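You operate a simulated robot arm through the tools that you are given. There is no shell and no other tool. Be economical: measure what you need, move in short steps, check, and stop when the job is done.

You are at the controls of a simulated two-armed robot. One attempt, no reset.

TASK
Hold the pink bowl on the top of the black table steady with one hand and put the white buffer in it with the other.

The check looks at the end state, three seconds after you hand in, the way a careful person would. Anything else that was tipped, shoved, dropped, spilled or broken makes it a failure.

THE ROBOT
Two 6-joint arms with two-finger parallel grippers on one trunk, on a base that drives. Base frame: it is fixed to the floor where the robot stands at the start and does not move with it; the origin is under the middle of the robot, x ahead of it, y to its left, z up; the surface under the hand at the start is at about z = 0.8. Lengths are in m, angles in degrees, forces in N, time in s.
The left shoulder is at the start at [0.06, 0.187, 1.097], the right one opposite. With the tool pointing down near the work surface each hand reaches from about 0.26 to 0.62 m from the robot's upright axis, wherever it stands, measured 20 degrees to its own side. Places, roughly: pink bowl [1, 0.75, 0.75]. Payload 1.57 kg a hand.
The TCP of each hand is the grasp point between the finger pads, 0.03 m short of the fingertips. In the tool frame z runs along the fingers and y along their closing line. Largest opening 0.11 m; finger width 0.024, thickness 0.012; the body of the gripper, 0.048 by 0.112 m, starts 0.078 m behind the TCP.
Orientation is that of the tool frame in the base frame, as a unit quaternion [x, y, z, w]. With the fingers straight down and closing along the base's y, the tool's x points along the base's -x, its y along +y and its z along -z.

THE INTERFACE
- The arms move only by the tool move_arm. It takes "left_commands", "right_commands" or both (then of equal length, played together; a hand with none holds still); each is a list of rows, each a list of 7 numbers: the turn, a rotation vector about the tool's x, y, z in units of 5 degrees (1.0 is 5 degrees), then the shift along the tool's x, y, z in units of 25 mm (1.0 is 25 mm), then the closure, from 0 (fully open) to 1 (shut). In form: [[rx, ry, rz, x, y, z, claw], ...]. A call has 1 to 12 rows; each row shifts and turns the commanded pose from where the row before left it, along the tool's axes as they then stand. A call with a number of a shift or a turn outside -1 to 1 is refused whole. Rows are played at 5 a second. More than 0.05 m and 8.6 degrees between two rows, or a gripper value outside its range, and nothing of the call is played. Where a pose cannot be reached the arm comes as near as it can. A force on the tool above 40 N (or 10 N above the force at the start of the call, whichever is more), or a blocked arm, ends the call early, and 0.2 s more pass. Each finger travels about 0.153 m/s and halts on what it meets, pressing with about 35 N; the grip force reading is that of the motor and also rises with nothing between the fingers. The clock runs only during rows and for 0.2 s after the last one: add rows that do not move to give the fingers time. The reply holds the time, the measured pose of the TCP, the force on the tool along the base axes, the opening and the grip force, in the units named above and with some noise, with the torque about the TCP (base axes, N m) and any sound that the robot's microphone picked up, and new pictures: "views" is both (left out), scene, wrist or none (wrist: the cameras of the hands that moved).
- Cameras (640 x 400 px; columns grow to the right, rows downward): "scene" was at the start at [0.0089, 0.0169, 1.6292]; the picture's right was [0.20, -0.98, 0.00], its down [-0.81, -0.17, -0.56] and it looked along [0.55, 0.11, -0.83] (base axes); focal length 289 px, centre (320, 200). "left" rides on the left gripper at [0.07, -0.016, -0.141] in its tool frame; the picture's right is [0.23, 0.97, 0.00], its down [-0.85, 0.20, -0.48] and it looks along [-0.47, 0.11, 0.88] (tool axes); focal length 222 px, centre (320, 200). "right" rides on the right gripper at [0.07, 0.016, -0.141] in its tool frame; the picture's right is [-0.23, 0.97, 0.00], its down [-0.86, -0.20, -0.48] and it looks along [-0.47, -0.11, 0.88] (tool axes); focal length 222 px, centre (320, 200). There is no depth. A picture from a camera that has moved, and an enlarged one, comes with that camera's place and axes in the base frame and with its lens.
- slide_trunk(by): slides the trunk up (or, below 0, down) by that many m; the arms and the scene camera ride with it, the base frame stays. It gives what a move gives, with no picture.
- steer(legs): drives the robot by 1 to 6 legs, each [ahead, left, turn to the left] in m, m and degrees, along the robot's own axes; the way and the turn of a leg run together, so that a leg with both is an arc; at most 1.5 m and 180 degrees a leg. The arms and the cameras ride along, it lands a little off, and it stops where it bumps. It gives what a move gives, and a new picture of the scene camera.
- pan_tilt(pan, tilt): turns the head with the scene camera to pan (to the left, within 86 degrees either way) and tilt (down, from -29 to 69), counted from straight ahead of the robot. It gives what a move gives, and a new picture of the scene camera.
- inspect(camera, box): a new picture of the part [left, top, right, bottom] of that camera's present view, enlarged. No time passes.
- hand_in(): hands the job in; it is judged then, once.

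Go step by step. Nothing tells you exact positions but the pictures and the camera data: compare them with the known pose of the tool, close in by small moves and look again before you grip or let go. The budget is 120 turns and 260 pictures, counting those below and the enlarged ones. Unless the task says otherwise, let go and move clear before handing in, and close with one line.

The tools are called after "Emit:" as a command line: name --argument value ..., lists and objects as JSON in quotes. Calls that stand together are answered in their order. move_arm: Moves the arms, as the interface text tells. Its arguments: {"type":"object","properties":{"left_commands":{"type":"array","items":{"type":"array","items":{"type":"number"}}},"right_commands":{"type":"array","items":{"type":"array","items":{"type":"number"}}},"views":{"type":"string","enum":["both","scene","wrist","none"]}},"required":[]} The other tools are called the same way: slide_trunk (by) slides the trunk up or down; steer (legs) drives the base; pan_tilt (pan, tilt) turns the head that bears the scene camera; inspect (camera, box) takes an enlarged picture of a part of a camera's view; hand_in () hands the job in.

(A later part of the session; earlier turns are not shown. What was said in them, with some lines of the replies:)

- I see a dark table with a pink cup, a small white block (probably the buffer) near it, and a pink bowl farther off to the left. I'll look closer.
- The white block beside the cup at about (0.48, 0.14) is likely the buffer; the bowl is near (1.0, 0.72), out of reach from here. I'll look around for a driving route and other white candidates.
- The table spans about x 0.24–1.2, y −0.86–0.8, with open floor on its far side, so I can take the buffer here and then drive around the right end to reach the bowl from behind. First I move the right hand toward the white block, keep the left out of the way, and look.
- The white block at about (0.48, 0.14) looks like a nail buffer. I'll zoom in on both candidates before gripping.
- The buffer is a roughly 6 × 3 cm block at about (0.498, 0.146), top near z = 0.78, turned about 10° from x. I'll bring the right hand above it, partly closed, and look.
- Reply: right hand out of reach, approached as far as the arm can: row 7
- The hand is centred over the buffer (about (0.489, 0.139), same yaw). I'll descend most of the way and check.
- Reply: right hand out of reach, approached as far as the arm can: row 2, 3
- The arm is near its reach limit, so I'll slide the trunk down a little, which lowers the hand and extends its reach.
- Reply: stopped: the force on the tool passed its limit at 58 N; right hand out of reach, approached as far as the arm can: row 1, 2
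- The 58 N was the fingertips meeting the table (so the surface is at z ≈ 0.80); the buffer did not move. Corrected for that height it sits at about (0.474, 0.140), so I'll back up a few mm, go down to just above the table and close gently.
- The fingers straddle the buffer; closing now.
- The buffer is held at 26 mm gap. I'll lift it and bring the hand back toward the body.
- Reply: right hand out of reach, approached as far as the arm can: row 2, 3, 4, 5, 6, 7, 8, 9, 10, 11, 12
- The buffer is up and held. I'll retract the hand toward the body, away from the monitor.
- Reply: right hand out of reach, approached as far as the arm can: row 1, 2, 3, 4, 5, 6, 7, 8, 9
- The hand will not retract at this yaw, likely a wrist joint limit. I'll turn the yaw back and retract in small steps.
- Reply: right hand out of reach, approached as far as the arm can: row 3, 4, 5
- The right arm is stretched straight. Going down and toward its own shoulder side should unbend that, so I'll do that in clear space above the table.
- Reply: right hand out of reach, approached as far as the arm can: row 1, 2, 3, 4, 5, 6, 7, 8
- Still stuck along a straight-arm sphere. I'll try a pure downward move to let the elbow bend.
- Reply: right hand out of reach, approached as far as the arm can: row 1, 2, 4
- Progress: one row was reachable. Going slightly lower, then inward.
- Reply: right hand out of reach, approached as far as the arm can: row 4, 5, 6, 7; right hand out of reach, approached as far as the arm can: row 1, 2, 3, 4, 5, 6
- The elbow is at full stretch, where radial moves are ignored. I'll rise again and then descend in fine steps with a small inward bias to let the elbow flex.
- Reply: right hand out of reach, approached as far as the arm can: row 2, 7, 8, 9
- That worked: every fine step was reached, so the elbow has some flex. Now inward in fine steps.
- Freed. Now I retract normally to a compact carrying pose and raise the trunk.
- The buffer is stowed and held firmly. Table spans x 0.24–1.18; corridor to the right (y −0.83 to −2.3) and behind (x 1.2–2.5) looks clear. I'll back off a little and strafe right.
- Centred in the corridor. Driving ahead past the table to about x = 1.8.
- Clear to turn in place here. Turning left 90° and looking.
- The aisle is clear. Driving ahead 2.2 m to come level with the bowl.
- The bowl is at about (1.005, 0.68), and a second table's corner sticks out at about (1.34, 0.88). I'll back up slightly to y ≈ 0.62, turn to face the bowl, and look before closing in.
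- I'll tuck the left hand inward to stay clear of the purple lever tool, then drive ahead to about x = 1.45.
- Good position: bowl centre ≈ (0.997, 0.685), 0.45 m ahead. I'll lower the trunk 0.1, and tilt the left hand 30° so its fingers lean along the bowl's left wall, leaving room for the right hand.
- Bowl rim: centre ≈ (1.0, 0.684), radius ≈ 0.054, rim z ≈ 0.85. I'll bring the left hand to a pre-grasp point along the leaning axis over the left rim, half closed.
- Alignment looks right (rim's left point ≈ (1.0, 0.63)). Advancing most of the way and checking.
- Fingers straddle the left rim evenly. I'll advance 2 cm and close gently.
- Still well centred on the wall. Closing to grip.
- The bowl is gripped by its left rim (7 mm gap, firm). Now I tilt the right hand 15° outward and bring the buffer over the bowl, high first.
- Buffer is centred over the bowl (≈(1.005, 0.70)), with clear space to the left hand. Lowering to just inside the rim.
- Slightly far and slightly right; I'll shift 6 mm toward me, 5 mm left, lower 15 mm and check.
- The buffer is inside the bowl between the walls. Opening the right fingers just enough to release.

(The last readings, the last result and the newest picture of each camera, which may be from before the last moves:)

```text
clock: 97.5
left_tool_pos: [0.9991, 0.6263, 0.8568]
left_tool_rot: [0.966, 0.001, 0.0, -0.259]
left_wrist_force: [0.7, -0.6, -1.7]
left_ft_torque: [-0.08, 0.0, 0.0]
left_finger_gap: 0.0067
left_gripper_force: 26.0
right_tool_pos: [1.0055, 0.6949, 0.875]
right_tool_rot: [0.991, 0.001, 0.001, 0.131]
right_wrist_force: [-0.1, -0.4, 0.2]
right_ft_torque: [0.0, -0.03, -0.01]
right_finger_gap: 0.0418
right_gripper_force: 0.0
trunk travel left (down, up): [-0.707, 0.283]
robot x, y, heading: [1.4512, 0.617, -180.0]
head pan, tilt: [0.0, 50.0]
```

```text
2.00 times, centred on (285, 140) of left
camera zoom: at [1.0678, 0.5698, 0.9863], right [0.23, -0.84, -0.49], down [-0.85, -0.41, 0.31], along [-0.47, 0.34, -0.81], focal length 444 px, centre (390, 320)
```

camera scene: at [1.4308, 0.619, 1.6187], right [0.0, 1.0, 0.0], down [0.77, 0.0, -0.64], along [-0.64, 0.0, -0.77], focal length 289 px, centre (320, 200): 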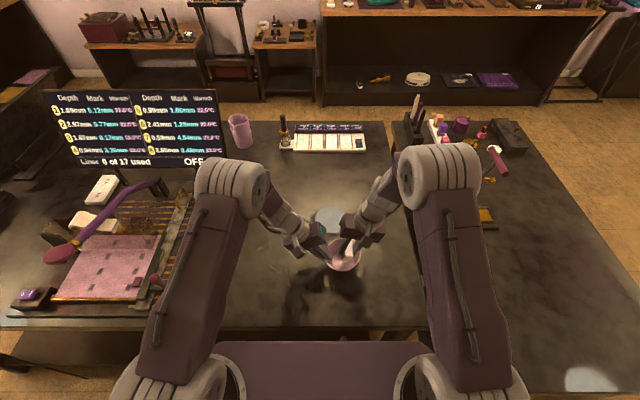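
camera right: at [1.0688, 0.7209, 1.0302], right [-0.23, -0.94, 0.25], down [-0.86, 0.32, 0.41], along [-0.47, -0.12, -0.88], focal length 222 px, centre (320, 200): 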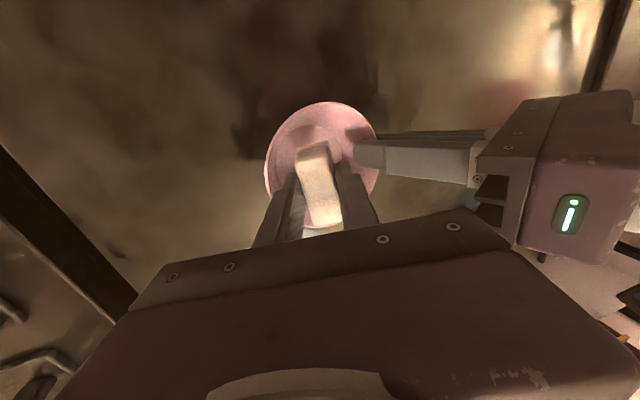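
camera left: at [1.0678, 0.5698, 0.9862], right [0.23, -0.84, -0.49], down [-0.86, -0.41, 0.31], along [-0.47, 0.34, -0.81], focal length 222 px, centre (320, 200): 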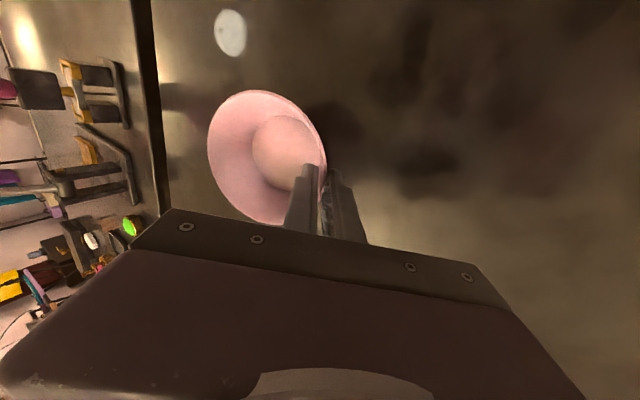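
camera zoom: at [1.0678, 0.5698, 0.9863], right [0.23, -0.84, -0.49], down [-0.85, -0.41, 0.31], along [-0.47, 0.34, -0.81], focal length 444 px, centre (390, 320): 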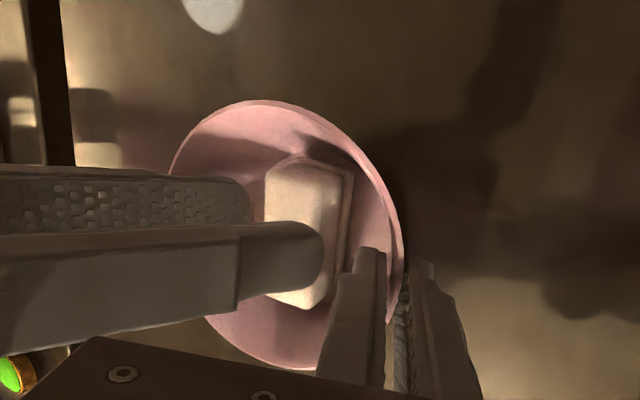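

The buffer dropped flat onto the bowl floor. Withdrawing the right hand along its axis.

Emit:
move_arm --right_commands '[[0, 0, 0, 0, 0, -0.6, 0.62], [0, 0, 0, 0, 0, -1, 0.62], [0, 0, 0, 0, 0, -1, 0.62], [0, 0, 0, 0, 0, -1, 0.62], [0, 0, 0, 0, 0, -1, 0.62], [0, 0, 0, 0.5, 0, -1, 0.62], [0, 0, 0, 0.5, 0, -0.5, 0.62]]' --views "none"

Emit:
inspect --camera "scene" --box '[270, 195, 398, 275]'

Emit:
inspect --camera "left" --box '[150, 40, 420, 240]'

```text
clock: 99.1
left_tool_pos: [1.0003, 0.6273, 0.8552]
left_tool_rot: [0.966, 0.0, 0.001, -0.258]
left_wrist_force: [0.7, -0.3, -1.5]
left_ft_torque: [-0.09, -0.02, 0.01]
left_finger_gap: 0.0067
left_gripper_force: 26.3
right_tool_pos: [1.0304, 0.7342, 1.0244]
right_tool_rot: [0.991, 0.001, -0.001, 0.131]
right_wrist_force: [0.2, -0.2, -0.3]
right_ft_torque: [-0.02, 0.0, 0.0]
right_finger_gap: 0.0418
right_gripper_force: 0.1
trunk travel left (down, up): [-0.707, 0.283]
robot x, y, heading: [1.4475, 0.6151, -179.9]
head pan, tilt: [0.0, 50.0]
```

```text
5.00 times, centred on (334, 235) of scene
camera zoom: at [1.4315, 0.6189, 1.6187], right [0.0, 1.0, 0.0], down [0.77, 0.0, -0.64], along [-0.64, 0.0, -0.77], focal length 1446 px, centre (250, 25)
```

zoom: 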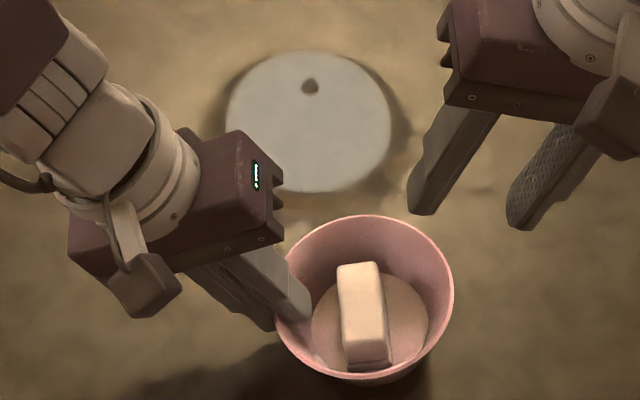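

```text
2.00 times, centred on (285, 140) of left
camera zoom: at [1.0683, 0.5698, 0.9865], right [0.23, -0.84, -0.49], down [-0.85, -0.41, 0.31], along [-0.47, 0.34, -0.81], focal length 444 px, centre (390, 320)
```

zoom: 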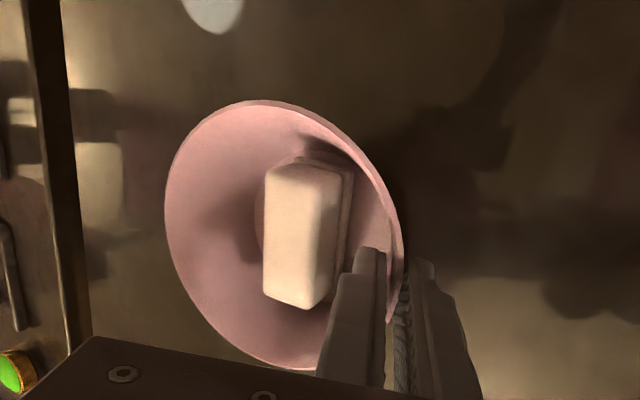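

The buffer lies flat in the bowl. Now the left hand opens slightly and slowly to let the bowl settle, then withdraws along its axis.

Emit:
move_arm --left_commands '[[0, 0, 0, 0, 0, 0, 0.93], [0, 0, 0, 0, 0, 0, 0.9], [0, 0, 0, 0, 0, 0, 0.87], [0, 0, 0, 0, 0, 0, 0.84], [0, 0, 0, 0, 0, 0, 0.82], [0, 0, 0, 0, 0, 0, 0.82]]' --views "none"

Emit:
inspect --camera "left" --box '[150, 40, 420, 240]'

Emit:
inspect --camera "scene" --box '[270, 195, 398, 275]'

```text
clock: 100.5
left_tool_pos: [1.0, 0.6252, 0.8563]
left_tool_rot: [0.966, 0.0, 0.0, -0.259]
left_wrist_force: [0.3, 0.2, -0.1]
left_ft_torque: [0.01, 0.0, 0.0]
left_finger_gap: 0.0196
left_gripper_force: 0.0
right_tool_pos: [1.0293, 0.734, 1.0244]
right_tool_rot: [0.991, 0.001, 0.0, 0.131]
right_wrist_force: [-0.1, -0.1, 0.9]
right_ft_torque: [0.03, 0.03, 0.01]
right_finger_gap: 0.0416
right_gripper_force: 0.1
trunk travel left (down, up): [-0.707, 0.283]
robot x, y, heading: [1.4467, 0.6146, -179.9]
head pan, tilt: [0.0, 50.0]
```

```text
2.00 times, centred on (285, 140) of left
camera zoom: at [1.068, 0.5698, 0.9863], right [0.23, -0.84, -0.49], down [-0.85, -0.41, 0.31], along [-0.47, 0.34, -0.81], focal length 444 px, centre (390, 320)
```

zoom: 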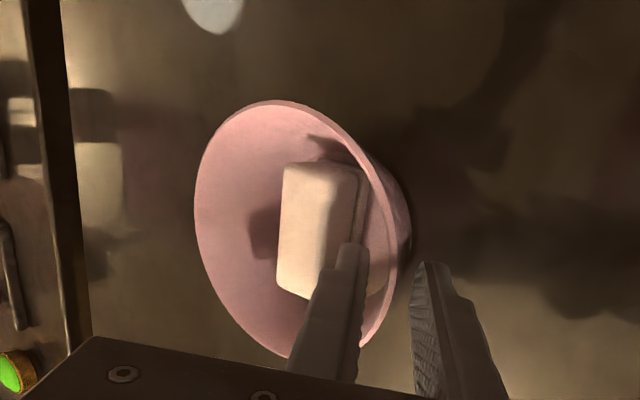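

```text
5.00 times, centred on (334, 235) of scene
camera zoom: at [1.4309, 0.6189, 1.6187], right [0.0, 1.0, 0.0], down [0.77, 0.0, -0.64], along [-0.64, 0.0, -0.77], focal length 1446 px, centre (250, 25)
```

zoom: 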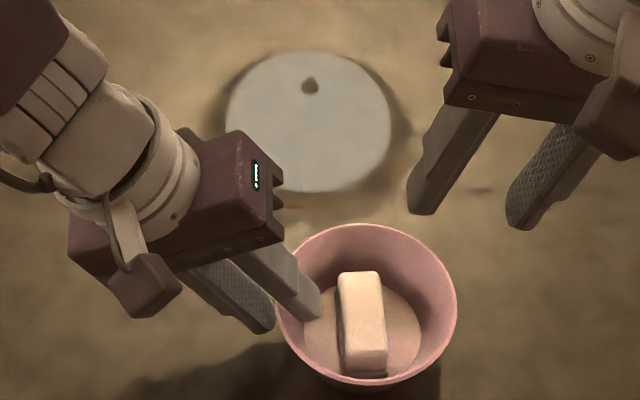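

The bowl settled flat and both fingers are off its wall. Withdrawing the left hand.

Emit:
move_arm --left_commands '[[0, 0, 0, 0, 0, -0.4, 0.82], [0, 0, 0, 0, 0, -0.6, 0.82], [0, 0, 0, 0, 0, -0.8, 0.82], [0, 0, 0, 0, 0, -1, 0.82], [0, 0, 0, 0, 0, -1, 0.82], [0, 0, 0, 0, 0, -1, 0.82], [0, 0, 0, 0, 0, -1, 0.82], [0, 0, 0, 0, 0, -0.5, 0.82]]' --right_commands '[[0, 0, 0, 0.5, 0, -0.5, 0.62], [0, 0, 0, 0.5, 0, -0.5, 0.62], [0, 0, 0, 0.5, 0, -0.5, 0.62], [0, 0, 0, 0.5, 0, 0, 0.62], [0, 0, 0, 0, 0, 0, 0.62], [0, 0, 0, 0, 0, 0, 0.62], [0, 0, 0, 0, 0, 0, 0.62], [0, 0, 0, 0, 0, 0, 0.62]]' --views "scene"

Emit:
inspect --camera "scene" --box '[270, 195, 398, 275]'

Emit:
inspect --camera "left" --box '[200, 60, 420, 220]'

```text
clock: 102.3
left_tool_pos: [0.9996, 0.5468, 0.9927]
left_tool_rot: [0.966, 0.001, 0.001, -0.26]
left_wrist_force: [-0.1, 0.6, -0.5]
left_ft_torque: [-0.01, -0.01, -0.01]
left_finger_gap: 0.0199
left_gripper_force: 0.1
right_tool_pos: [1.08, 0.7435, 1.0602]
right_tool_rot: [0.991, 0.0, 0.0, 0.13]
right_wrist_force: [0.0, -0.6, 0.6]
right_ft_torque: [0.01, 0.0, -0.02]
right_finger_gap: 0.0419
right_gripper_force: 0.1
trunk travel left (down, up): [-0.707, 0.283]
robot x, y, heading: [1.4465, 0.6154, -180.0]
head pan, tilt: [0.0, 50.0]
camera scene: at [1.4309, 0.6188, 1.6187], right [0.0, 1.0, 0.0], down [0.77, 0.0, -0.64], along [-0.64, 0.0, -0.77], focal length 289 px, centre (320, 200)
```

scene: 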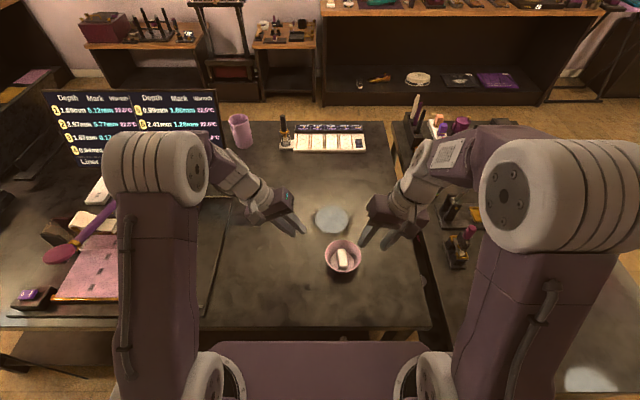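

```text
5.00 times, centred on (334, 235) of scene
camera zoom: at [1.4309, 0.6188, 1.6187], right [0.0, 1.0, 0.0], down [0.77, 0.0, -0.64], along [-0.64, 0.0, -0.77], focal length 1446 px, centre (250, 25)
```

zoom: 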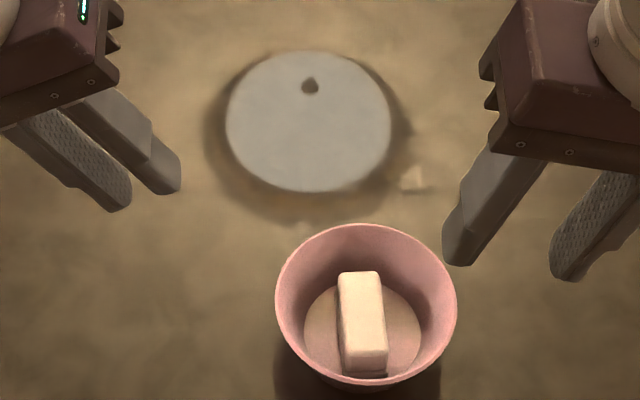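

```text
2.50 times, centred on (310, 140) of left
camera zoom: at [1.0679, 0.4905, 1.1232], right [0.23, -0.84, -0.49], down [-0.85, -0.41, 0.31], along [-0.47, 0.34, -0.81], focal length 555 px, centre (345, 350)
```

zoom: 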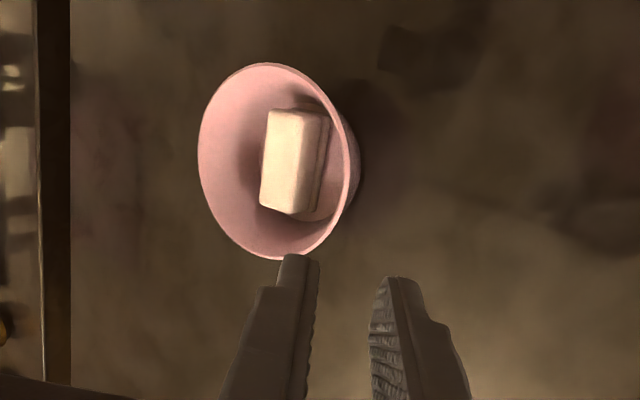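

The bowl stands upright where it was with the buffer lying inside, both hands are clear, and nothing else has moved. Handing in.

Emit:
hand_in

```text
The job is handed in.
```

The white buffer is in the pink bowl: the left hand held the rim while the right hand released the buffer, and both hands are now clear, with nothing else visibly disturbed.
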